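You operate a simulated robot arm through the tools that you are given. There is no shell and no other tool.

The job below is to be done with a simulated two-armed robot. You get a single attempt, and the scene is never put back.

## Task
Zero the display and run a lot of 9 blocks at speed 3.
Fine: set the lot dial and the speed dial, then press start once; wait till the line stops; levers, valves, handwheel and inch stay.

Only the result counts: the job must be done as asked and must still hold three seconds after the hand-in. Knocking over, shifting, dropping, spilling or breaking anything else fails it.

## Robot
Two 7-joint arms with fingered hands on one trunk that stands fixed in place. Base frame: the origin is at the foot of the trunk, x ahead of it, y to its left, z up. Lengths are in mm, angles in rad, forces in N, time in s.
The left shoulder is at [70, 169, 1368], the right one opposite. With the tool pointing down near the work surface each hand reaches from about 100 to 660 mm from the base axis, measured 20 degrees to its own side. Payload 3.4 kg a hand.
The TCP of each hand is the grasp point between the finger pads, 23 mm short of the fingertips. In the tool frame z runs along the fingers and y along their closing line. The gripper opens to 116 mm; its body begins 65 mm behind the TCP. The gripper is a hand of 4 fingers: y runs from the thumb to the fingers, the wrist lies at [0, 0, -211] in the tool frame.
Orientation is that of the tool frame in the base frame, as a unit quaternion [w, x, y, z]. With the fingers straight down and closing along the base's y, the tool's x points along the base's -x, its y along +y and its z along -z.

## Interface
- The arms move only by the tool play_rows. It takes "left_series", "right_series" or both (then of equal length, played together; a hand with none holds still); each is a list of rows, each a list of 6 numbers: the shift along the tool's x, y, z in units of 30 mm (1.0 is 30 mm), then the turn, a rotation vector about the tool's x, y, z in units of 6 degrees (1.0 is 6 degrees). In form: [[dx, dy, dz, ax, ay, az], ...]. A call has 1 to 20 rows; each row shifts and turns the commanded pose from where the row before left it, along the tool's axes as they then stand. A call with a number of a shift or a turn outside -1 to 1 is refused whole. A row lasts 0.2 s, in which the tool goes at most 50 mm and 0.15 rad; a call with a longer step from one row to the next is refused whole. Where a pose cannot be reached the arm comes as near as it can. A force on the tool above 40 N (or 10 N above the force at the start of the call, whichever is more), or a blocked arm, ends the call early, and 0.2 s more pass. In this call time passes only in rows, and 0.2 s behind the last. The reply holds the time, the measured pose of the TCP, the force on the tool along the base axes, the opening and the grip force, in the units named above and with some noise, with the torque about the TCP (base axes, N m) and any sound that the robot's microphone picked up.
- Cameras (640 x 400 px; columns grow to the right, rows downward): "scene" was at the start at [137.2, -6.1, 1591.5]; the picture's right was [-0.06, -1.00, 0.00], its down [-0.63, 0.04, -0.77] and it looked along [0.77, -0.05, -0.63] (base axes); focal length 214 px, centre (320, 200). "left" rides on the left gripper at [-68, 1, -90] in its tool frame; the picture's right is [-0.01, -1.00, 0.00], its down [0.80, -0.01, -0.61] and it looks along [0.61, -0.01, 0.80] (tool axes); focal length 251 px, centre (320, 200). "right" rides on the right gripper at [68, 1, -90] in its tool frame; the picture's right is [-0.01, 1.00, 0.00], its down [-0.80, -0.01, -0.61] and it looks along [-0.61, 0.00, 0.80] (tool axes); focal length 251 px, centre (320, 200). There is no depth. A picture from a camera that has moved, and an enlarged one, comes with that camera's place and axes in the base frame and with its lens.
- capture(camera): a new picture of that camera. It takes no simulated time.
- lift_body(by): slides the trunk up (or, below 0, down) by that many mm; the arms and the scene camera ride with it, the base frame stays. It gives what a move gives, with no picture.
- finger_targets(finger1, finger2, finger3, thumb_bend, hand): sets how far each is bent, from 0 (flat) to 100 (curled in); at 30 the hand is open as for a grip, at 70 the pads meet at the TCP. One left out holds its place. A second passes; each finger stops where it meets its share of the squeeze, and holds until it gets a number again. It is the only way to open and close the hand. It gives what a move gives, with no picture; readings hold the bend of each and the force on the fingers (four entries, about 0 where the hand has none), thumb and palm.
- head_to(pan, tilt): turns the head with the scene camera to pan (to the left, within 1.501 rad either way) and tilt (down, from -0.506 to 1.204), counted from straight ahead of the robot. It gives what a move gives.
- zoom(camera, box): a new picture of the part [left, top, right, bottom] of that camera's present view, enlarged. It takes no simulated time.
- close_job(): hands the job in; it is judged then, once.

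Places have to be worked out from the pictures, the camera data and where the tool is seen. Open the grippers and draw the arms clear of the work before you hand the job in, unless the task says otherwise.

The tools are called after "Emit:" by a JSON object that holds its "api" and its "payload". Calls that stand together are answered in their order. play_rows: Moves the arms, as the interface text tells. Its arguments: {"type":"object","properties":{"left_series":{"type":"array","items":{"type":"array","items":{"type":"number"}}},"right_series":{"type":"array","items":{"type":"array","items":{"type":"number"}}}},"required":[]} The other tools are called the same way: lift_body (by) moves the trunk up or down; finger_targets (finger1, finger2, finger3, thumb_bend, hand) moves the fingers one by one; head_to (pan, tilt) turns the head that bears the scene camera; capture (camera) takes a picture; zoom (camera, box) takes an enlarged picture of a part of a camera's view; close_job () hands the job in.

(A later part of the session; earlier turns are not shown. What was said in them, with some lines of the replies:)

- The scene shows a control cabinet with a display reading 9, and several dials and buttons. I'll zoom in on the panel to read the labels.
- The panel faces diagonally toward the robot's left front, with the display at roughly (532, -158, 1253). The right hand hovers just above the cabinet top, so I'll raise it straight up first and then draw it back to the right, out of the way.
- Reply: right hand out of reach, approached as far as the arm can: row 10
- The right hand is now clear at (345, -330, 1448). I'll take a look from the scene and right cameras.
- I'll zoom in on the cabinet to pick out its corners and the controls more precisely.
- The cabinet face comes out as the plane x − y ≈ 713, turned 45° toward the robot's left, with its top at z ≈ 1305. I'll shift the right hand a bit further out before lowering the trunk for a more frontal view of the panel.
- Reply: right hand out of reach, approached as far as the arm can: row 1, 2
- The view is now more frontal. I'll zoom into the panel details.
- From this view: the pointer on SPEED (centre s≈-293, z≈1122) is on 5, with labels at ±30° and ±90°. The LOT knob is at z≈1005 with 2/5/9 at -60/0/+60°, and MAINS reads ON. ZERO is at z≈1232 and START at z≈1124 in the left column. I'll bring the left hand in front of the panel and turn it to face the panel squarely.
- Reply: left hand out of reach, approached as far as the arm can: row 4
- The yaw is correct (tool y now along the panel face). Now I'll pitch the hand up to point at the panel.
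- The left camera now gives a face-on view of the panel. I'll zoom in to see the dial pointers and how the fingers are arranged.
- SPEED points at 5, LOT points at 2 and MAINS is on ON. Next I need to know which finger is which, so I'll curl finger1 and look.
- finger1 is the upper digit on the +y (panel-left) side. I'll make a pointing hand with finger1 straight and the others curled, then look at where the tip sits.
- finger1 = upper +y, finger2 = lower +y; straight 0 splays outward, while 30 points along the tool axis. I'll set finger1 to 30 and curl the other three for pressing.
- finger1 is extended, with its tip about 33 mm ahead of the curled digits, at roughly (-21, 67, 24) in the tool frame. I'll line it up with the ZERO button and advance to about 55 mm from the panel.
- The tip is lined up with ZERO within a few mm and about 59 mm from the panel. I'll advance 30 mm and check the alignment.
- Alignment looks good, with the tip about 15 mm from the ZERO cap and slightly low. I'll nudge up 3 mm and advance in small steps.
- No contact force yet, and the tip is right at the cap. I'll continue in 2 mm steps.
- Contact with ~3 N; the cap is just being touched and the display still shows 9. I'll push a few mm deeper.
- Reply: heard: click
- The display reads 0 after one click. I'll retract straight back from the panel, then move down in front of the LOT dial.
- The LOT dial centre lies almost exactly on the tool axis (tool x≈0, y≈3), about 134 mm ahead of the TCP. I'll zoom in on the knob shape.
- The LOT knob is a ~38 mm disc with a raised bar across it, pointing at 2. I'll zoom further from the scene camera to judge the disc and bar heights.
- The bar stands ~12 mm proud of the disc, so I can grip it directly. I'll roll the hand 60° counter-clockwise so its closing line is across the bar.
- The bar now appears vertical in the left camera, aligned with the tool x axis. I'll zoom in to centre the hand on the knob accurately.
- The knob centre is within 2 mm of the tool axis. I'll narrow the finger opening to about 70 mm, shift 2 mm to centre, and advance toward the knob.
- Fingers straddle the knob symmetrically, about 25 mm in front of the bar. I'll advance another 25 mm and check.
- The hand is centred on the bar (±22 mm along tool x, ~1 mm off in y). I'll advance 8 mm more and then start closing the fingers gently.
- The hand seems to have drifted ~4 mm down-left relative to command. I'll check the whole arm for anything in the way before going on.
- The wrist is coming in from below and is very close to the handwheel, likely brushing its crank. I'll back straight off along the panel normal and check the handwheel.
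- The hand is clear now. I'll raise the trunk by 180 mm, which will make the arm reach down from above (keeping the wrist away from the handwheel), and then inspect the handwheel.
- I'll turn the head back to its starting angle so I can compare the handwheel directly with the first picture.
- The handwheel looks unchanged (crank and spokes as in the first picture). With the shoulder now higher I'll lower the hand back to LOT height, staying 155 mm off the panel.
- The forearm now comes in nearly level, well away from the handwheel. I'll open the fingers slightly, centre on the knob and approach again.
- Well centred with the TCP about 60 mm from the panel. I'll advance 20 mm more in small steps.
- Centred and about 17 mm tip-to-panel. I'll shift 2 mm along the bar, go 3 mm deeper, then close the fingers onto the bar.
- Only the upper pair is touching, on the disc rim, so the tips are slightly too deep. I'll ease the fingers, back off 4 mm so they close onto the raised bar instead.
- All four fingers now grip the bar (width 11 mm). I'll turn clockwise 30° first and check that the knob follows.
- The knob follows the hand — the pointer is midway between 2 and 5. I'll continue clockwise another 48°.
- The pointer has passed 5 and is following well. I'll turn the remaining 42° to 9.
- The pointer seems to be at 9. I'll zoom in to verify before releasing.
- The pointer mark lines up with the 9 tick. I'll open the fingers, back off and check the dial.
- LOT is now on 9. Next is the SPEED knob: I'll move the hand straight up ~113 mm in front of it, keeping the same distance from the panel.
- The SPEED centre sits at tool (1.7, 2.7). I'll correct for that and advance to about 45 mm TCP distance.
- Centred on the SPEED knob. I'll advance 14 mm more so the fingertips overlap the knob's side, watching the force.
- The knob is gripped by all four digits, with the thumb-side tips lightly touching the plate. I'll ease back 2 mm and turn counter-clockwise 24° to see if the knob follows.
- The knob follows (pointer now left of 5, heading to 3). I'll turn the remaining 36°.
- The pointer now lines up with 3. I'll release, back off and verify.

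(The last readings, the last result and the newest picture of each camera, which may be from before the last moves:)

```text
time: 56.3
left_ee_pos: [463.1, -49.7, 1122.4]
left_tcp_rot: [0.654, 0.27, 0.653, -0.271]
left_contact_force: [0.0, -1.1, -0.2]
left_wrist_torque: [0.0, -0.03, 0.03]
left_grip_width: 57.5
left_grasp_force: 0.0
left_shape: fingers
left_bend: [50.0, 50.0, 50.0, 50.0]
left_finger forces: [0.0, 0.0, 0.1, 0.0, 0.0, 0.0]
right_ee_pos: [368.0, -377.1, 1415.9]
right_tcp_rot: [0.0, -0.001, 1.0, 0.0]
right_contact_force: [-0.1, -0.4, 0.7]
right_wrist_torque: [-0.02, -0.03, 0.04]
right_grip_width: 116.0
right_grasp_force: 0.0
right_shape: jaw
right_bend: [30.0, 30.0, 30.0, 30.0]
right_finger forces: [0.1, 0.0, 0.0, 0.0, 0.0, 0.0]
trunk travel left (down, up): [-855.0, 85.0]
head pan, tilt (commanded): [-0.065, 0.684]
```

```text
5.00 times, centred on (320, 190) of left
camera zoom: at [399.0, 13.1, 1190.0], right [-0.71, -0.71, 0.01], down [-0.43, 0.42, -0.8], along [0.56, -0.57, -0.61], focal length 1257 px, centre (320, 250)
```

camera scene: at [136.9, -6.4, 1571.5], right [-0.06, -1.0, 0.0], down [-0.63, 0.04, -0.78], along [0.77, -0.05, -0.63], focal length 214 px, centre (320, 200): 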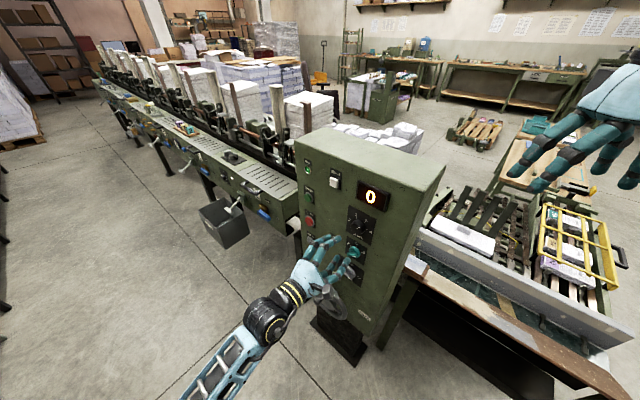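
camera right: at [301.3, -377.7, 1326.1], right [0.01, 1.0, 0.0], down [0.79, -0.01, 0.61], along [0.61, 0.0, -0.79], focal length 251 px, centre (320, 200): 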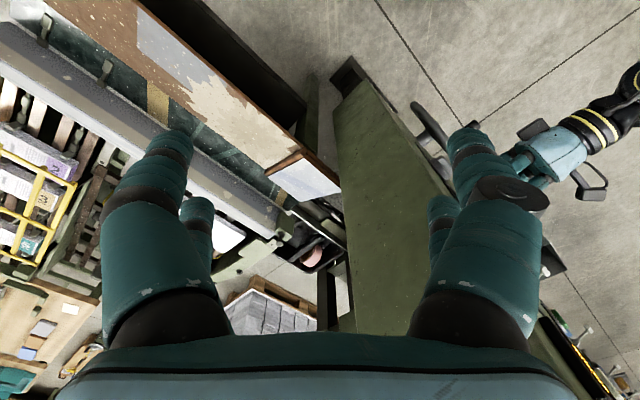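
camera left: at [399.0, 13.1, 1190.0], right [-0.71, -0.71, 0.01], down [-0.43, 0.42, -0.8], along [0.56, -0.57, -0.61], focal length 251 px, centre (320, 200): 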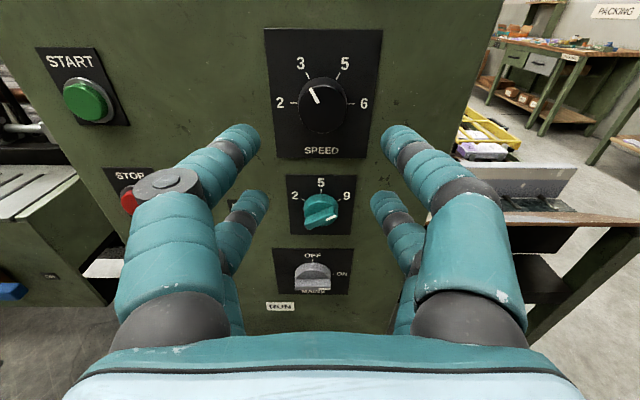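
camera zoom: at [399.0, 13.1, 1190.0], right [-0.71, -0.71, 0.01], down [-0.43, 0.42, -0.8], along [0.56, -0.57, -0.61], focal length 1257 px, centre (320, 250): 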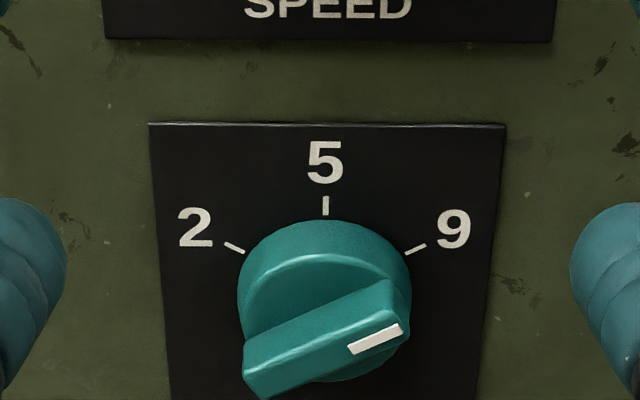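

SPEED is on 3 and LOT on 9, MAINS still on ON and the display reads 0. Now I'll make the pointing hand again and line finger1 up with the START button.

Emit:
{"api": "finger_targets", "payload": {"hand": "left", "finger1": 30, "finger2": 100, "finger3": 100, "thumb_bend": 100}}

Emit:
{"api": "play_rows", "payload": {"left_series": [[0.123, 0.889, 0, 0, 0, 0], [0.123, 0.889, 0, 0, 0, 0], [0.123, 0.889, 0, 0, 0, 0], [0.123, 0.889, 0, 0, 0, 0], [0.123, 0.889, 0, 0, 0, 0], [0, 0, 1, 0, 0, 0], [0, 0, 1, 0, 0, 0]]}}

Emit:
{"api": "capture", "payload": {"camera": "left"}}

Emit:
{"api": "capture", "payload": {"camera": "scene"}}

```text
time: 57.3
left_ee_pos: [464.2, -50.9, 1120.4]
left_tcp_rot: [0.653, 0.27, 0.653, -0.27]
left_contact_force: [0.1, 0.5, -0.1]
left_wrist_torque: [-0.01, -0.01, -0.01]
left_grip_width: 34.3
left_grasp_force: 0.0
left_shape: fingers
left_bend: [30.0, 75.0, 75.0, 100.0]
left_finger forces: [0.1, 0.1, 0.0, 0.1, 0.1, 0.0]
right_ee_pos: [369.1, -376.9, 1416.6]
right_tcp_rot: [0.0, 0.0, 1.0, 0.0]
right_contact_force: [0.5, 0.4, 0.4]
right_wrist_torque: [-0.01, 0.03, 0.02]
right_grip_width: 116.0
right_grasp_force: 0.1
right_shape: jaw
right_bend: [30.0, 30.0, 30.0, 30.0]
right_finger forces: [0.0, 0.1, 0.1, 0.1, 0.1, 0.0]
trunk travel left (down, up): [-855.0, 85.0]
head pan, tilt (commanded): [-0.065, 0.684]
```

```text
time: 58.9
left_ee_pos: [599.9, -0.8, 1102.1]
left_tcp_rot: [0.654, 0.27, 0.653, -0.271]
left_contact_force: [-0.3, -0.3, 0.1]
left_wrist_torque: [-0.01, -0.01, -0.01]
left_grip_width: 34.2
left_grasp_force: 0.0
left_shape: fingers
left_bend: [30.0, 75.0, 75.0, 100.0]
left_finger forces: [0.1, 0.0, 0.0, 0.0, 0.0, 0.1]
right_ee_pos: [370.1, -378.4, 1414.7]
right_tcp_rot: [0.0, 0.0, 1.0, 0.001]
right_contact_force: [0.5, 0.1, -0.2]
right_wrist_torque: [0.03, 0.0, 0.01]
right_grip_width: 116.0
right_grasp_force: 0.1
right_shape: jaw
right_bend: [30.0, 30.0, 30.0, 30.0]
right_finger forces: [0.0, 0.0, 0.0, 0.1, 0.1, 0.0]
trunk travel left (down, up): [-855.0, 85.0]
head pan, tilt (commanded): [-0.065, 0.684]
```

```text
taken
camera left: at [536.0, 61.7, 1171.6], right [-0.71, -0.71, 0.01], down [-0.44, 0.42, -0.79], along [0.56, -0.56, -0.61], focal length 251 px, centre (320, 200)
```

left: 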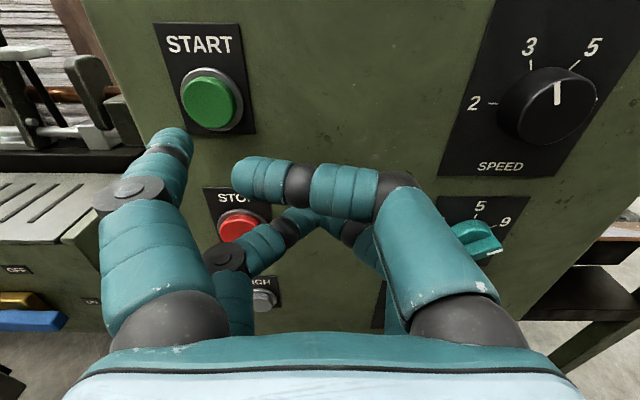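

```text
taken
camera scene: at [138.4, -8.0, 1571.4], right [-0.06, -1.0, 0.0], down [-0.63, 0.04, -0.77], along [0.77, -0.05, -0.63], focal length 214 px, centre (320, 200)
```

scene: 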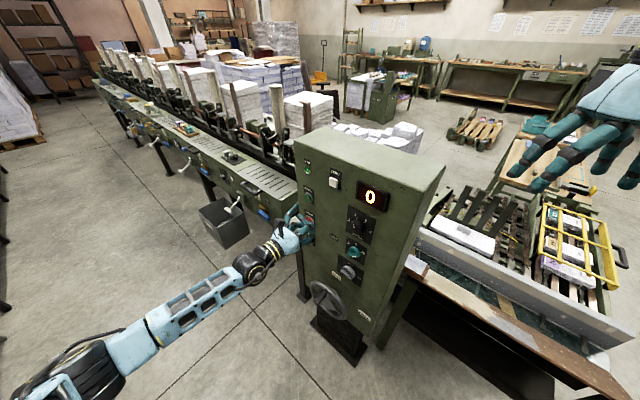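

The SPEED pointer looks different at this oblique angle, so I'll zoom to verify the dial; I'll also tuck finger2 and finger3 in properly, since they met each other at 75.

Emit:
{"api": "zoom", "payload": {"camera": "left", "box": [450, 20, 640, 140]}}

Emit:
{"api": "zoom", "payload": {"camera": "scene", "box": [330, 190, 394, 262]}}

Emit:
{"api": "finger_targets", "payload": {"hand": "left", "finger2": 100, "finger3": 30}}

Emit:
{"api": "finger_targets", "payload": {"hand": "left", "finger3": 100}}

```text
3.33 times, centred on (545, 80) of left
camera zoom: at [536.0, 61.7, 1171.6], right [-0.71, -0.71, 0.01], down [-0.44, 0.42, -0.79], along [0.56, -0.56, -0.61], focal length 838 px, centre (-430, 600)
```

zoom: 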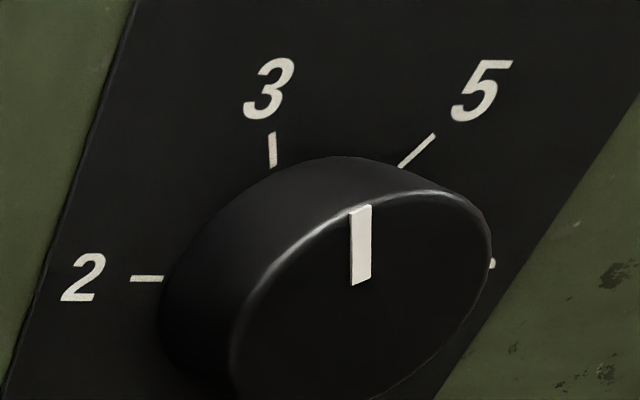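

```text
5.56 times, centred on (362, 226) of scene
camera zoom: at [138.4, -8.0, 1571.4], right [-0.06, -1.0, 0.0], down [-0.63, 0.04, -0.77], along [0.77, -0.05, -0.63], focal length 1192 px, centre (87, 56)
```

zoom: 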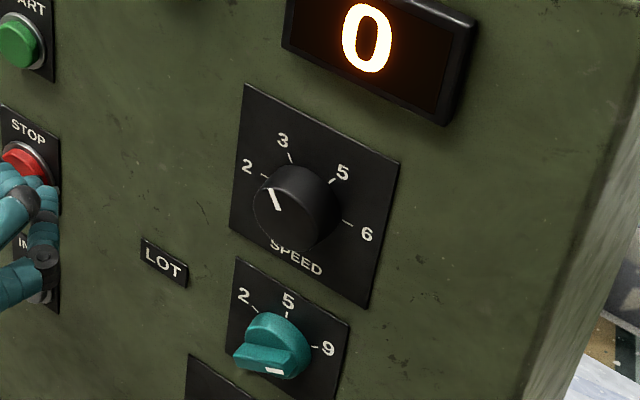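

```text
time: 59.9
left_ee_pos: [598.5, -1.0, 1103.4]
left_tcp_rot: [0.654, 0.27, 0.653, -0.27]
left_contact_force: [-0.4, -0.3, -0.1]
left_wrist_torque: [0.01, -0.03, -0.02]
left_grip_width: 34.6
left_grasp_force: 0.0
left_shape: fingers
left_bend: [30.0, 100.0, 30.0, 100.0]
left_finger forces: [0.0, 0.0, 0.1, 0.1, 0.1, 0.0]
right_ee_pos: [368.9, -377.7, 1416.9]
right_tcp_rot: [0.0, 0.001, 1.0, 0.0]
right_contact_force: [1.1, 0.0, 0.5]
right_wrist_torque: [0.01, -0.01, 0.03]
right_grip_width: 116.1
right_grasp_force: 0.0
right_shape: jaw
right_bend: [30.0, 30.0, 30.0, 30.0]
right_finger forces: [0.1, 0.0, 0.0, 0.0, 0.0, 0.0]
trunk travel left (down, up): [-855.0, 85.0]
head pan, tilt (commanded): [-0.065, 0.684]
```

```text
time: 60.9
left_ee_pos: [599.3, 0.1, 1104.1]
left_tcp_rot: [0.654, 0.27, 0.653, -0.27]
left_contact_force: [-0.5, -0.3, -0.4]
left_wrist_torque: [0.03, 0.0, 0.02]
left_grip_width: 34.1
left_grasp_force: 0.1
left_shape: fingers
left_bend: [30.0, 100.0, 91.0, 100.0]
left_finger forces: [0.1, 0.0, 0.0, 0.1, 0.1, 0.1]
right_ee_pos: [368.9, -378.0, 1416.1]
right_tcp_rot: [0.0, 0.0, 1.0, 0.001]
right_contact_force: [0.2, -0.8, -0.3]
right_wrist_torque: [0.0, 0.0, 0.02]
right_grip_width: 116.0
right_grasp_force: 0.1
right_shape: jaw
right_bend: [30.0, 30.0, 30.0, 30.0]
right_finger forces: [0.0, 0.1, 0.0, 0.0, 0.0, 0.0]
trunk travel left (down, up): [-855.0, 85.0]
head pan, tilt (commanded): [-0.065, 0.684]
```

SPEED's mark is parallel to the 3 tick, and finger1 lines up with START. I'll advance 33 mm and check.

Emit:
{"api": "play_rows", "payload": {"left_series": [[0, -0.05, 0.6, 0, 0, 0], [0, 0, 0.5, 0, 0, 0]]}}

Emit:
{"api": "capture", "payload": {"camera": "left"}}

Emit:
{"api": "zoom", "payload": {"camera": "scene", "box": [270, 170, 350, 220]}}

```text
time: 61.5
left_ee_pos: [622.7, -24.9, 1103.3]
left_tcp_rot: [0.654, 0.27, 0.654, -0.27]
left_contact_force: [0.5, 0.8, 0.1]
left_wrist_torque: [0.0, 0.02, 0.02]
left_grip_width: 34.1
left_grasp_force: 0.2
left_shape: fingers
left_bend: [30.0, 100.0, 91.0, 100.0]
left_finger forces: [0.0, 0.1, 0.0, 0.0, 0.0, 0.1]
right_ee_pos: [370.0, -378.4, 1417.0]
right_tcp_rot: [0.001, 0.001, 1.0, 0.001]
right_contact_force: [0.2, 0.4, 0.5]
right_wrist_torque: [-0.02, 0.01, 0.01]
right_grip_width: 115.9
right_grasp_force: 0.1
right_shape: jaw
right_bend: [30.0, 30.0, 30.0, 30.0]
right_finger forces: [0.0, 0.0, 0.1, 0.0, 0.0, 0.1]
trunk travel left (down, up): [-855.0, 85.0]
head pan, tilt (commanded): [-0.065, 0.684]
```

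```text
taken
camera left: at [558.0, 38.1, 1171.1], right [-0.71, -0.71, 0.01], down [-0.43, 0.42, -0.79], along [0.56, -0.56, -0.61], focal length 251 px, centre (320, 200)
```

left: 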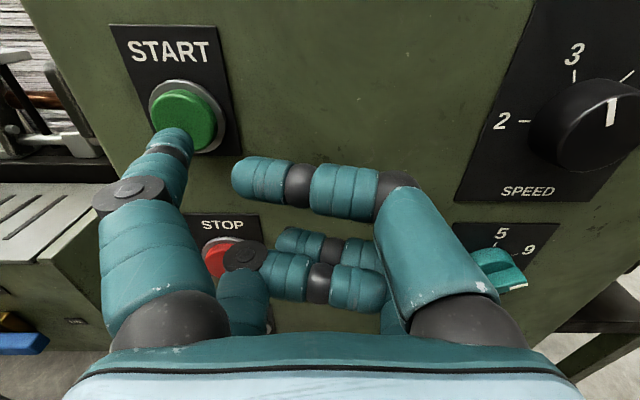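

```text
8.00 times, centred on (310, 195) of scene
camera zoom: at [138.1, -7.1, 1571.4], right [-0.06, -1.0, 0.0], down [-0.63, 0.04, -0.77], along [0.77, -0.05, -0.63], focal length 1716 px, centre (400, 240)
```

zoom: 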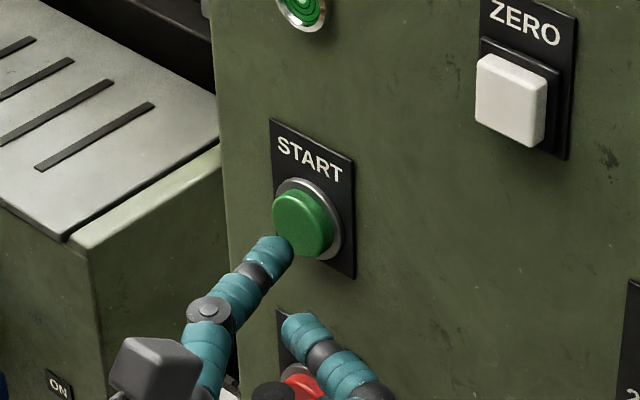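

Aligned with START within ~2 mm; tip is around 8–10 mm from the cap. I'll advance 8 mm in small steps.

Emit:
{"api": "play_rows", "payload": {"left_series": [[0, -0.03, 0.1, 0, 0, 0], [0, 0, 0.1, 0, 0, 0], [0, 0, 0.07, 0, 0, 0]]}}

Emit:
{"api": "zoom", "payload": {"camera": "left", "box": [90, 30, 300, 162]}}

Emit:
{"api": "zoom", "payload": {"camera": "scene", "box": [270, 170, 350, 220]}}

```text
time: 62.3
left_ee_pos: [627.2, -30.4, 1103.5]
left_tcp_rot: [0.653, 0.271, 0.653, -0.271]
left_contact_force: [0.0, -0.1, -0.5]
left_wrist_torque: [0.02, 0.03, 0.03]
left_grip_width: 34.5
left_grasp_force: 0.1
left_shape: fingers
left_bend: [30.0, 100.0, 91.0, 100.0]
left_finger forces: [0.1, 0.0, 0.1, 0.0, 0.0, 0.1]
right_ee_pos: [369.6, -377.8, 1417.0]
right_tcp_rot: [0.001, 0.0, 1.0, 0.001]
right_contact_force: [-0.5, 1.3, 0.4]
right_wrist_torque: [0.0, -0.01, 0.01]
right_grip_width: 116.1
right_grasp_force: 0.1
right_shape: jaw
right_bend: [30.0, 30.0, 30.0, 30.0]
right_finger forces: [0.0, 0.1, 0.0, 0.1, 0.0, 0.0]
trunk travel left (down, up): [-855.0, 85.0]
head pan, tilt (commanded): [-0.065, 0.684]
```

```text
3.03 times, centred on (195, 96) of left
camera zoom: at [562.8, 33.1, 1171.8], right [-0.71, -0.71, 0.01], down [-0.43, 0.42, -0.8], along [0.56, -0.57, -0.61], focal length 762 px, centre (699, 515)
```

zoom: 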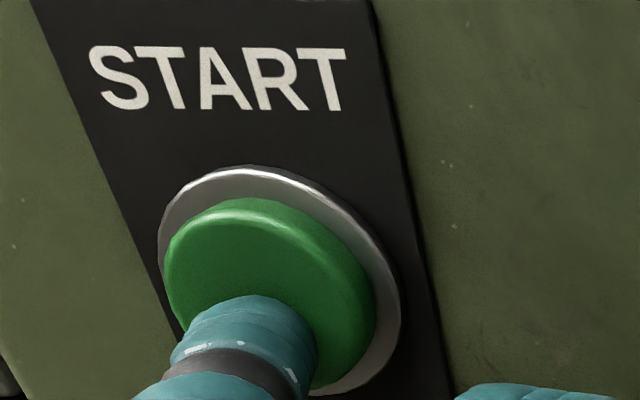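

```text
8.00 times, centred on (310, 195) of scene
camera zoom: at [137.0, -5.9, 1571.6], right [-0.06, -1.0, 0.0], down [-0.63, 0.04, -0.78], along [0.77, -0.05, -0.63], focal length 1716 px, centre (400, 240)
```

zoom: 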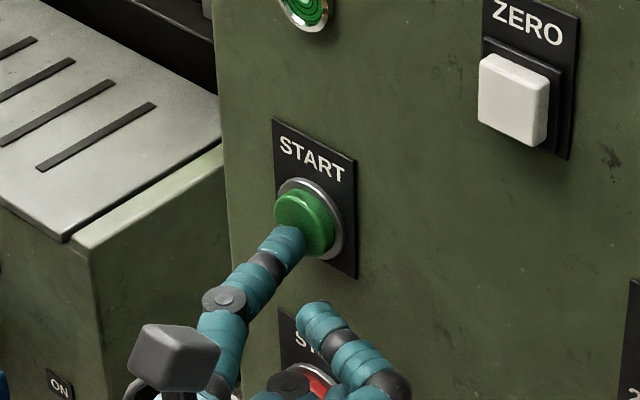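

The tip is just in front of the lower part of the cap. I'll nudge up 4 mm and step in by 2 mm increments.

Emit:
{"api": "play_rows", "payload": {"left_series": [[-0.12, 0, 0.05, 0, 0, 0], [0, 0, 0.07, 0, 0, 0], [0, 0, 0.05, 0, 0, 0]]}}

Emit:
{"api": "zoom", "payload": {"camera": "scene", "box": [270, 170, 350, 220]}}

```text
time: 63.1
left_ee_pos: [630.2, -33.0, 1107.0]
left_tcp_rot: [0.654, 0.27, 0.653, -0.27]
left_contact_force: [-2.4, 0.7, -2.2]
left_wrist_torque: [-0.11, 0.01, 0.21]
left_grip_width: 34.7
left_grasp_force: 2.2
left_shape: fingers
left_bend: [30.0, 100.0, 91.0, 100.0]
left_finger forces: [3.4, 0.0, 0.1, 0.0, 0.1, 0.0]
right_ee_pos: [368.7, -376.4, 1416.3]
right_tcp_rot: [0.0, 0.0, 1.0, -0.001]
right_contact_force: [0.5, 0.0, -0.7]
right_wrist_torque: [-0.01, 0.02, 0.03]
right_grip_width: 116.0
right_grasp_force: 0.1
right_shape: jaw
right_bend: [30.0, 30.0, 30.0, 30.0]
right_finger forces: [0.1, 0.1, 0.0, 0.0, 0.0, 0.0]
trunk travel left (down, up): [-855.0, 85.0]
head pan, tilt (commanded): [-0.065, 0.684]
heard: click
```

```text
8.00 times, centred on (310, 195) of scene
camera zoom: at [136.4, -5.5, 1571.6], right [-0.06, -1.0, 0.0], down [-0.63, 0.04, -0.78], along [0.77, -0.05, -0.63], focal length 1716 px, centre (400, 240)
```

zoom: 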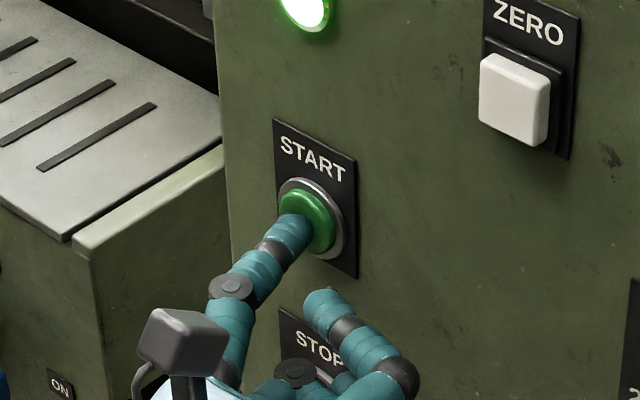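

A single click, and the RUN lamp is lit: the line has started. I'll withdraw straight back from the panel.

Emit:
{"api": "play_rows", "payload": {"left_series": [[0, 0, -0.5, 0, 0, 0], [0, 0, -1, 0, 0, 0], [0, 0, -1, 0, 0, 0], [0, 0, -1, 0, 0, 0], [0, 0, -1, 0, 0, 0]]}}

Emit:
{"api": "capture", "payload": {"camera": "scene"}}

Emit:
{"api": "zoom", "payload": {"camera": "scene", "box": [290, 150, 410, 225]}}

```text
time: 64.3
left_ee_pos: [535.1, 61.2, 1108.6]
left_tcp_rot: [0.654, 0.27, 0.654, -0.27]
left_contact_force: [0.1, 0.2, 0.7]
left_wrist_torque: [0.0, 0.01, 0.03]
left_grip_width: 34.7
left_grasp_force: 0.2
left_shape: fingers
left_bend: [30.0, 100.0, 91.0, 100.0]
left_finger forces: [0.0, 0.1, 0.0, 0.1, 0.1, 0.0]
right_ee_pos: [368.3, -377.1, 1416.3]
right_tcp_rot: [0.001, 0.0, 1.0, 0.0]
right_contact_force: [-1.0, -0.5, 0.3]
right_wrist_torque: [-0.04, 0.01, -0.02]
right_grip_width: 115.4
right_grasp_force: 0.1
right_shape: jaw
right_bend: [30.0, 30.0, 30.0, 30.0]
right_finger forces: [0.0, 0.1, 0.1, 0.0, 0.1, 0.0]
trunk travel left (down, up): [-855.0, 85.0]
head pan, tilt (commanded): [-0.065, 0.684]
```

```text
taken
camera scene: at [135.9, -5.0, 1571.7], right [-0.06, -1.0, 0.0], down [-0.63, 0.04, -0.78], along [0.77, -0.05, -0.63], focal length 214 px, centre (320, 200)
```

scene: 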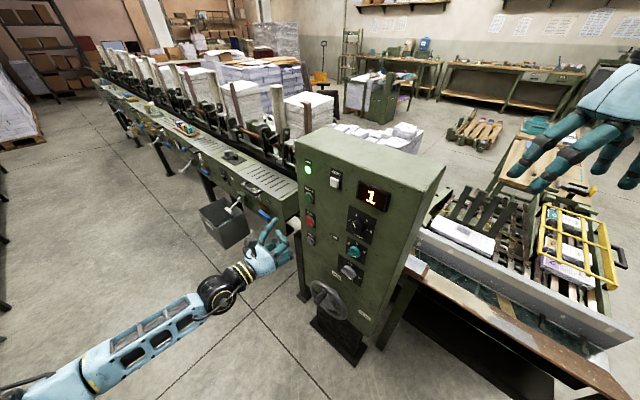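

```text
5.33 times, centred on (350, 188) of scene
camera zoom: at [135.9, -5.0, 1571.7], right [-0.06, -1.0, 0.0], down [-0.63, 0.04, -0.78], along [0.77, -0.05, -0.63], focal length 1144 px, centre (160, 267)
```

zoom: 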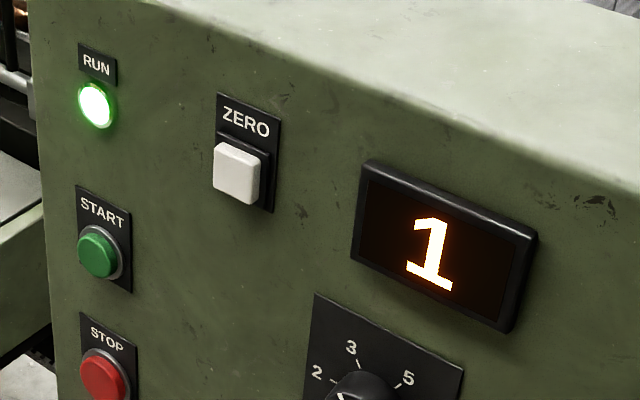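

The count is at 1 and running. While waiting I'll open the hand and draw it further back.

Emit:
{"api": "finger_targets", "payload": {"hand": "left", "finger1": 30, "finger2": 30, "finger3": 30, "thumb_bend": 30}}

Emit:
{"api": "play_rows", "payload": {"left_series": [[0, 0, -0.7, 0, 0, 0], [0, 0, -0.7, 0, 0, 0], [0, 0, -0.6, 0, 0, 0], [0, 0, 0, 0, 0, 0], [0, 0, 0, 0, 0, 0], [0, 0, 0, 0, 0, 0], [0, 0, 0, 0, 0, 0], [0, 0, 0, 0, 0, 0], [0, 0, 0, 0, 0, 0], [0, 0, 0, 0, 0, 0]]}}

Emit:
{"api": "capture", "payload": {"camera": "scene"}}

Emit:
{"api": "zoom", "payload": {"camera": "scene", "box": [290, 150, 410, 225]}}

```text
time: 65.3
left_ee_pos: [537.5, 60.5, 1106.9]
left_tcp_rot: [0.654, 0.269, 0.653, -0.269]
left_contact_force: [-0.5, -0.4, 0.4]
left_wrist_torque: [0.02, -0.01, 0.03]
left_grip_width: 117.3
left_grasp_force: 0.0
left_shape: fingers
left_bend: [30.0, 30.0, 30.0, 30.0]
left_finger forces: [0.0, 0.0, 0.1, 0.0, 0.2, 0.1]
right_ee_pos: [369.1, -377.5, 1416.0]
right_tcp_rot: [0.0, 0.001, 1.0, 0.0]
right_contact_force: [-0.3, -0.1, -0.5]
right_wrist_torque: [0.01, 0.03, 0.0]
right_grip_width: 115.9
right_grasp_force: 0.1
right_shape: jaw
right_bend: [30.0, 30.0, 30.0, 30.0]
right_finger forces: [0.0, 0.1, 0.0, 0.0, 0.0, 0.0]
trunk travel left (down, up): [-855.0, 85.0]
head pan, tilt (commanded): [-0.065, 0.684]
```

```text
time: 67.5
left_ee_pos: [493.8, 101.5, 1107.2]
left_tcp_rot: [0.655, 0.269, 0.653, -0.269]
left_contact_force: [0.1, -0.5, 0.3]
left_wrist_torque: [-0.03, -0.02, 0.01]
left_grip_width: 117.1
left_grasp_force: 0.0
left_shape: fingers
left_bend: [30.0, 30.0, 30.0, 30.0]
left_finger forces: [0.0, 0.1, 0.0, 0.0, 0.1, 0.1]
right_ee_pos: [369.4, -377.9, 1417.1]
right_tcp_rot: [0.0, 0.0, 1.0, 0.0]
right_contact_force: [0.0, 0.1, -0.7]
right_wrist_torque: [-0.02, -0.02, 0.02]
right_grip_width: 115.6
right_grasp_force: 0.0
right_shape: jaw
right_bend: [30.0, 30.0, 30.0, 30.0]
right_finger forces: [0.0, 0.0, 0.1, 0.0, 0.1, 0.1]
trunk travel left (down, up): [-855.0, 85.0]
head pan, tilt (commanded): [-0.065, 0.684]
```

```text
taken
camera scene: at [137.2, -6.1, 1571.5], right [-0.06, -1.0, 0.0], down [-0.63, 0.04, -0.77], along [0.77, -0.05, -0.63], focal length 214 px, centre (320, 200)
```

scene: 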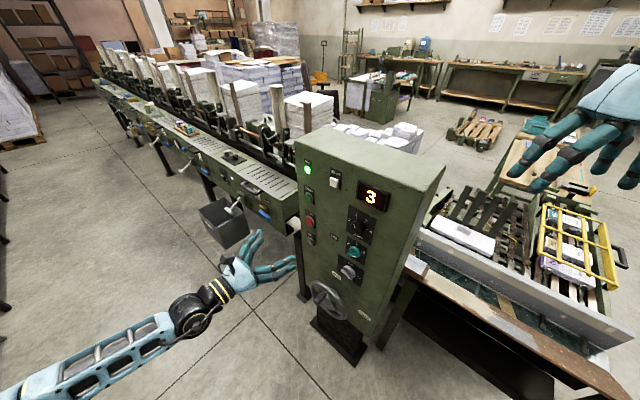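

```text
5.33 times, centred on (350, 188) of scene
camera zoom: at [137.2, -6.1, 1571.5], right [-0.06, -1.0, 0.0], down [-0.63, 0.04, -0.77], along [0.77, -0.05, -0.63], focal length 1144 px, centre (160, 267)
```

zoom: 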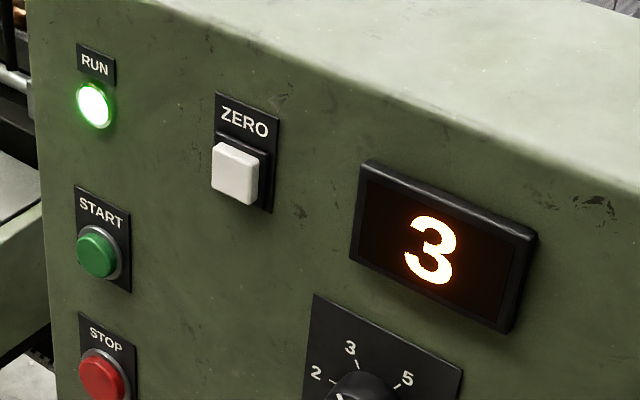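

The count is 3 with the RUN lamp on. I'll wait with the arms holding still.

Emit:
{"api": "play_rows", "payload": {"left_series": [[0, 0, 0, 0, 0, 0], [0, 0, 0, 0, 0, 0], [0, 0, 0, 0, 0, 0], [0, 0, 0, 0, 0, 0], [0, 0, 0, 0, 0, 0], [0, 0, 0, 0, 0, 0], [0, 0, 0, 0, 0, 0], [0, 0, 0, 0, 0, 0], [0, 0, 0, 0, 0, 0], [0, 0, 0, 0, 0, 0], [0, 0, 0, 0, 0, 0], [0, 0, 0, 0, 0, 0], [0, 0, 0, 0, 0, 0], [0, 0, 0, 0, 0, 0], [0, 0, 0, 0, 0, 0], [0, 0, 0, 0, 0, 0], [0, 0, 0, 0, 0, 0], [0, 0, 0, 0, 0, 0], [0, 0, 0, 0, 0, 0], [0, 0, 0, 0, 0, 0]]}}

Emit:
{"api": "zoom", "payload": {"camera": "scene", "box": [290, 150, 410, 225]}}

Emit:
{"api": "play_rows", "payload": {"left_series": [[0, 0, 0, 0, 0, 0], [0, 0, 0, 0, 0, 0], [0, 0, 0, 0, 0, 0], [0, 0, 0, 0, 0, 0], [0, 0, 0, 0, 0, 0], [0, 0, 0, 0, 0, 0], [0, 0, 0, 0, 0, 0], [0, 0, 0, 0, 0, 0], [0, 0, 0, 0, 0, 0], [0, 0, 0, 0, 0, 0], [0, 0, 0, 0, 0, 0], [0, 0, 0, 0, 0, 0], [0, 0, 0, 0, 0, 0], [0, 0, 0, 0, 0, 0], [0, 0, 0, 0, 0, 0], [0, 0, 0, 0, 0, 0], [0, 0, 0, 0, 0, 0], [0, 0, 0, 0, 0, 0], [0, 0, 0, 0, 0, 0], [0, 0, 0, 0, 0, 0]]}}

Emit:
{"api": "zoom", "payload": {"camera": "scene", "box": [290, 150, 410, 225]}}

```text
time: 71.7
left_ee_pos: [494.7, 100.9, 1108.5]
left_tcp_rot: [0.654, 0.269, 0.654, -0.269]
left_contact_force: [0.0, 1.0, 0.1]
left_wrist_torque: [-0.01, 0.03, 0.03]
left_grip_width: 116.9
left_grasp_force: 0.1
left_shape: fingers
left_bend: [30.0, 30.0, 30.0, 30.0]
left_finger forces: [0.0, 0.0, 0.0, 0.0, 0.0, 0.1]
right_ee_pos: [368.9, -377.2, 1416.7]
right_tcp_rot: [0.0, 0.0, 1.0, 0.001]
right_contact_force: [-0.9, 0.5, -0.1]
right_wrist_torque: [-0.01, 0.01, 0.0]
right_grip_width: 116.0
right_grasp_force: 0.0
right_shape: jaw
right_bend: [30.0, 30.0, 30.0, 30.0]
right_finger forces: [0.0, 0.1, 0.1, 0.1, 0.0, 0.1]
trunk travel left (down, up): [-855.0, 85.0]
head pan, tilt (commanded): [-0.065, 0.684]
```

```text
5.33 times, centred on (350, 188) of scene
camera zoom: at [137.1, -6.1, 1571.5], right [-0.06, -1.0, 0.0], down [-0.63, 0.04, -0.77], along [0.77, -0.05, -0.63], focal length 1144 px, centre (160, 267)
```

zoom: 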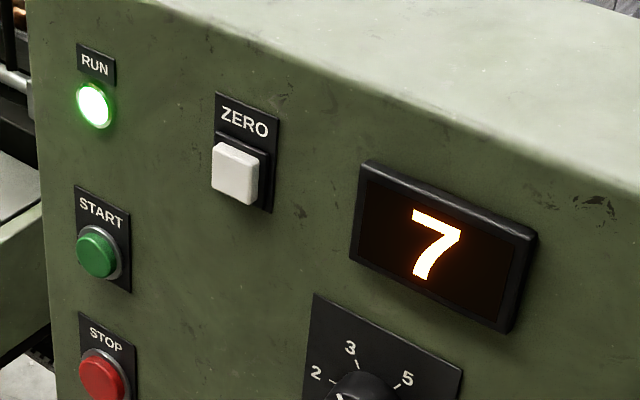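

```text
time: 75.9
left_ee_pos: [495.4, 101.2, 1107.4]
left_tcp_rot: [0.655, 0.269, 0.653, -0.27]
left_contact_force: [-0.6, 0.3, 0.4]
left_wrist_torque: [0.03, 0.01, 0.0]
left_grip_width: 116.9
left_grasp_force: 0.0
left_shape: fingers
left_bend: [30.0, 30.0, 30.0, 30.0]
left_finger forces: [0.1, 0.1, 0.0, 0.0, 0.0, 0.0]
right_ee_pos: [368.1, -377.3, 1415.7]
right_tcp_rot: [0.0, -0.001, 1.0, 0.0]
right_contact_force: [-0.6, 0.0, -0.1]
right_wrist_torque: [0.02, -0.01, -0.03]
right_grip_width: 116.1
right_grasp_force: 0.0
right_shape: jaw
right_bend: [30.0, 30.0, 30.0, 30.0]
right_finger forces: [0.0, 0.1, 0.0, 0.1, 0.0, 0.0]
trunk travel left (down, up): [-855.0, 85.0]
head pan, tilt (commanded): [-0.065, 0.684]
```

```text
5.33 times, centred on (350, 188) of scene
camera zoom: at [137.1, -6.1, 1571.5], right [-0.06, -1.0, 0.0], down [-0.63, 0.04, -0.77], along [0.77, -0.05, -0.63], focal length 1144 px, centre (160, 267)
```

zoom: 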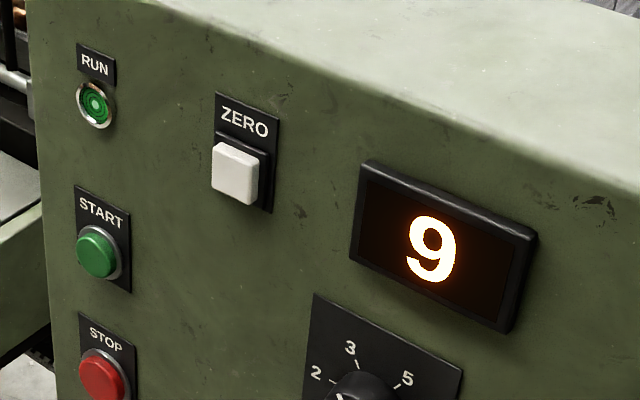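

The display reads 9 and the RUN lamp is off, so the line has stopped. I'll do a final check of the dials, handwheel and surroundings.

Emit:
{"api": "zoom", "payload": {"camera": "scene", "box": [290, 200, 410, 275]}}

Emit:
{"api": "zoom", "payload": {"camera": "scene", "box": [290, 270, 410, 345]}}

Emit:
{"api": "zoom", "payload": {"camera": "scene", "box": [160, 120, 310, 214]}}

Emit:
{"api": "capture", "payload": {"camera": "scene"}}

```text
5.33 times, centred on (350, 238) of scene
camera zoom: at [137.1, -6.1, 1571.5], right [-0.06, -1.0, 0.0], down [-0.63, 0.04, -0.77], along [0.77, -0.05, -0.63], focal length 1144 px, centre (160, 0)
```

zoom: 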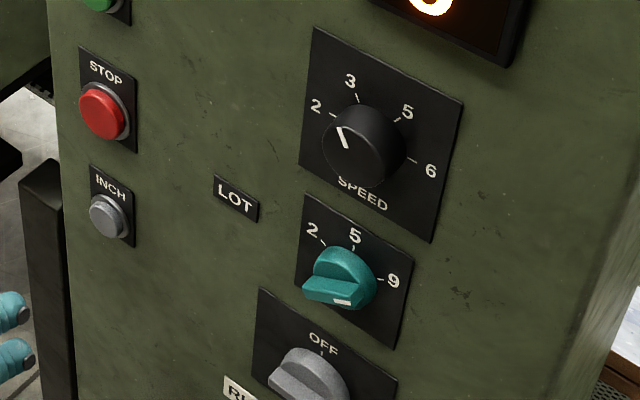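

```text
5.33 times, centred on (350, 308) of scene
camera zoom: at [137.1, -6.1, 1571.5], right [-0.06, -1.0, 0.0], down [-0.63, 0.04, -0.77], along [0.77, -0.05, -0.63], focal length 1144 px, centre (160, -373)
```

zoom: 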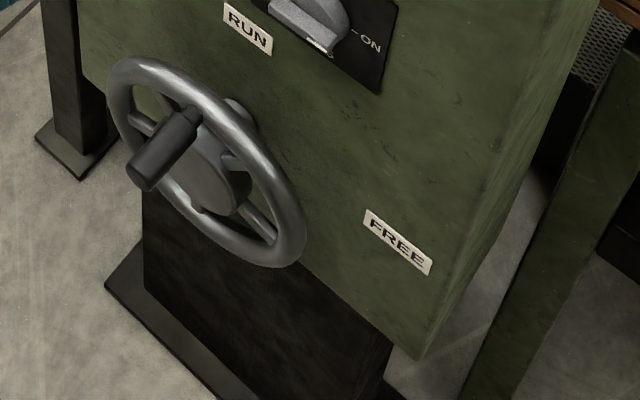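

```text
4.26 times, centred on (235, 167) of scene
camera zoom: at [137.1, -6.1, 1571.5], right [-0.06, -1.0, 0.0], down [-0.63, 0.04, -0.77], along [0.77, -0.05, -0.63], focal length 913 px, centre (682, 340)
```

zoom: 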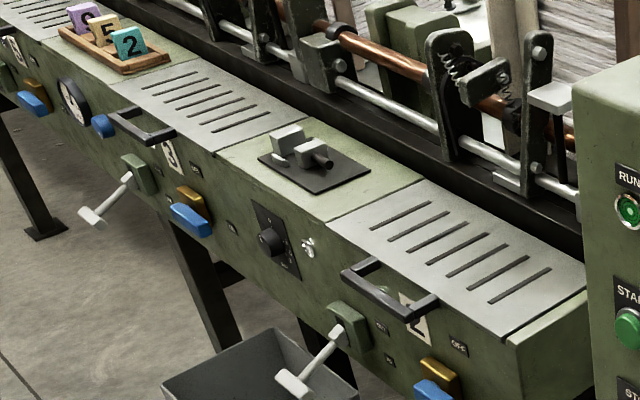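

```text
taken
camera scene: at [137.1, -6.1, 1571.5], right [-0.06, -1.0, 0.0], down [-0.63, 0.04, -0.77], along [0.77, -0.05, -0.63], focal length 214 px, centre (320, 200)
```

scene: 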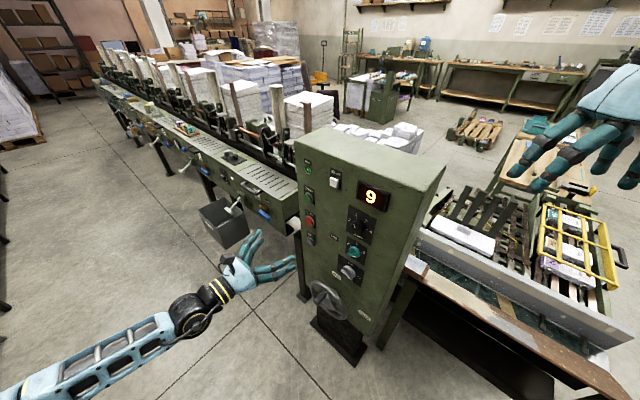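

Everything checks out: display 9, line stopped, LOT on 9, SPEED on 3, and the handwheel, levers and other controls unchanged. I'll draw the left hand back a little further before handing in.

Emit:
{"api": "play_rows", "payload": {"left_series": [[0, 0, -0.7, 0, 0, 0], [0, 0, -0.7, 0, 0, 0], [0, 0, -0.6, 0, 0, 0], [0, 0, 0, 0, 0, 0]]}}

Emit:
{"api": "zoom", "payload": {"camera": "scene", "box": [290, 150, 410, 225]}}

```text
time: 76.9
left_ee_pos: [450.9, 144.9, 1107.4]
left_tcp_rot: [0.654, 0.27, 0.653, -0.27]
left_contact_force: [0.5, -0.1, -0.7]
left_wrist_torque: [0.01, 0.0, -0.01]
left_grip_width: 116.6
left_grasp_force: 0.0
left_shape: fingers
left_bend: [30.0, 30.0, 30.0, 30.0]
left_finger forces: [0.1, 0.0, 0.1, 0.0, 0.1, 0.1]
right_ee_pos: [369.0, -376.4, 1417.3]
right_tcp_rot: [0.0, -0.001, 1.0, 0.0]
right_contact_force: [0.1, 0.8, -0.6]
right_wrist_torque: [0.01, -0.01, 0.0]
right_grip_width: 116.0
right_grasp_force: 0.1
right_shape: jaw
right_bend: [30.0, 30.0, 30.0, 30.0]
right_finger forces: [0.1, 0.0, 0.0, 0.0, 0.1, 0.1]
trunk travel left (down, up): [-855.0, 85.0]
head pan, tilt (commanded): [-0.065, 0.684]
```

```text
5.33 times, centred on (350, 188) of scene
camera zoom: at [137.4, -6.2, 1571.5], right [-0.06, -1.0, 0.0], down [-0.63, 0.04, -0.77], along [0.77, -0.05, -0.63], focal length 1144 px, centre (160, 267)
```

zoom: 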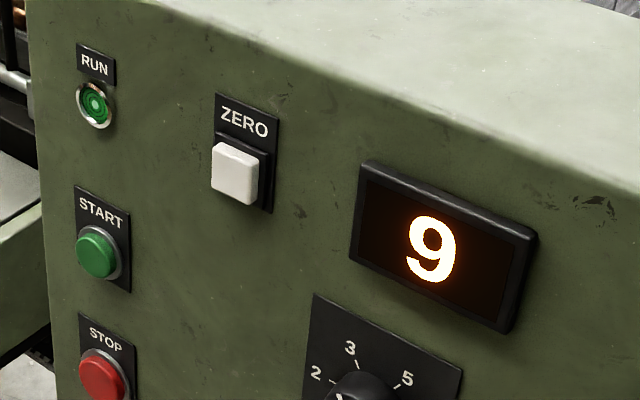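

The display holds at 9, the line is stopped, and both hands are open and clear of the work. I'll hand the job in.

Emit:
{"api": "close_job", "payload": {}}

```text
The job is handed in.
```

I zeroed the display and ran a lot of 9 blocks at speed 3. The line stopped by itself with the display at 9 and the RUN lamp off, and I've handed the job in.

- **Zero:** I pressed ZERO once, and the display went from 9 to 0.
- **Dials:** LOT went from 2 to 9 and SPEED from 5 to 3. I checked both pointers against their marks after letting go.
- **Run:** I pressed START once, then watched the count climb to 9.
- **Left alone:** I did not operate the levers, valves, handwheel, INCH or MAINS. On my first approach to the LOT dial, the left wrist passed close to the handwheel and may have brushed it. I backed off and came in from higher up; the handwheel looked the same as in the starting picture, both then and at the end.

Both hands were open and clear of the panel at hand-in.
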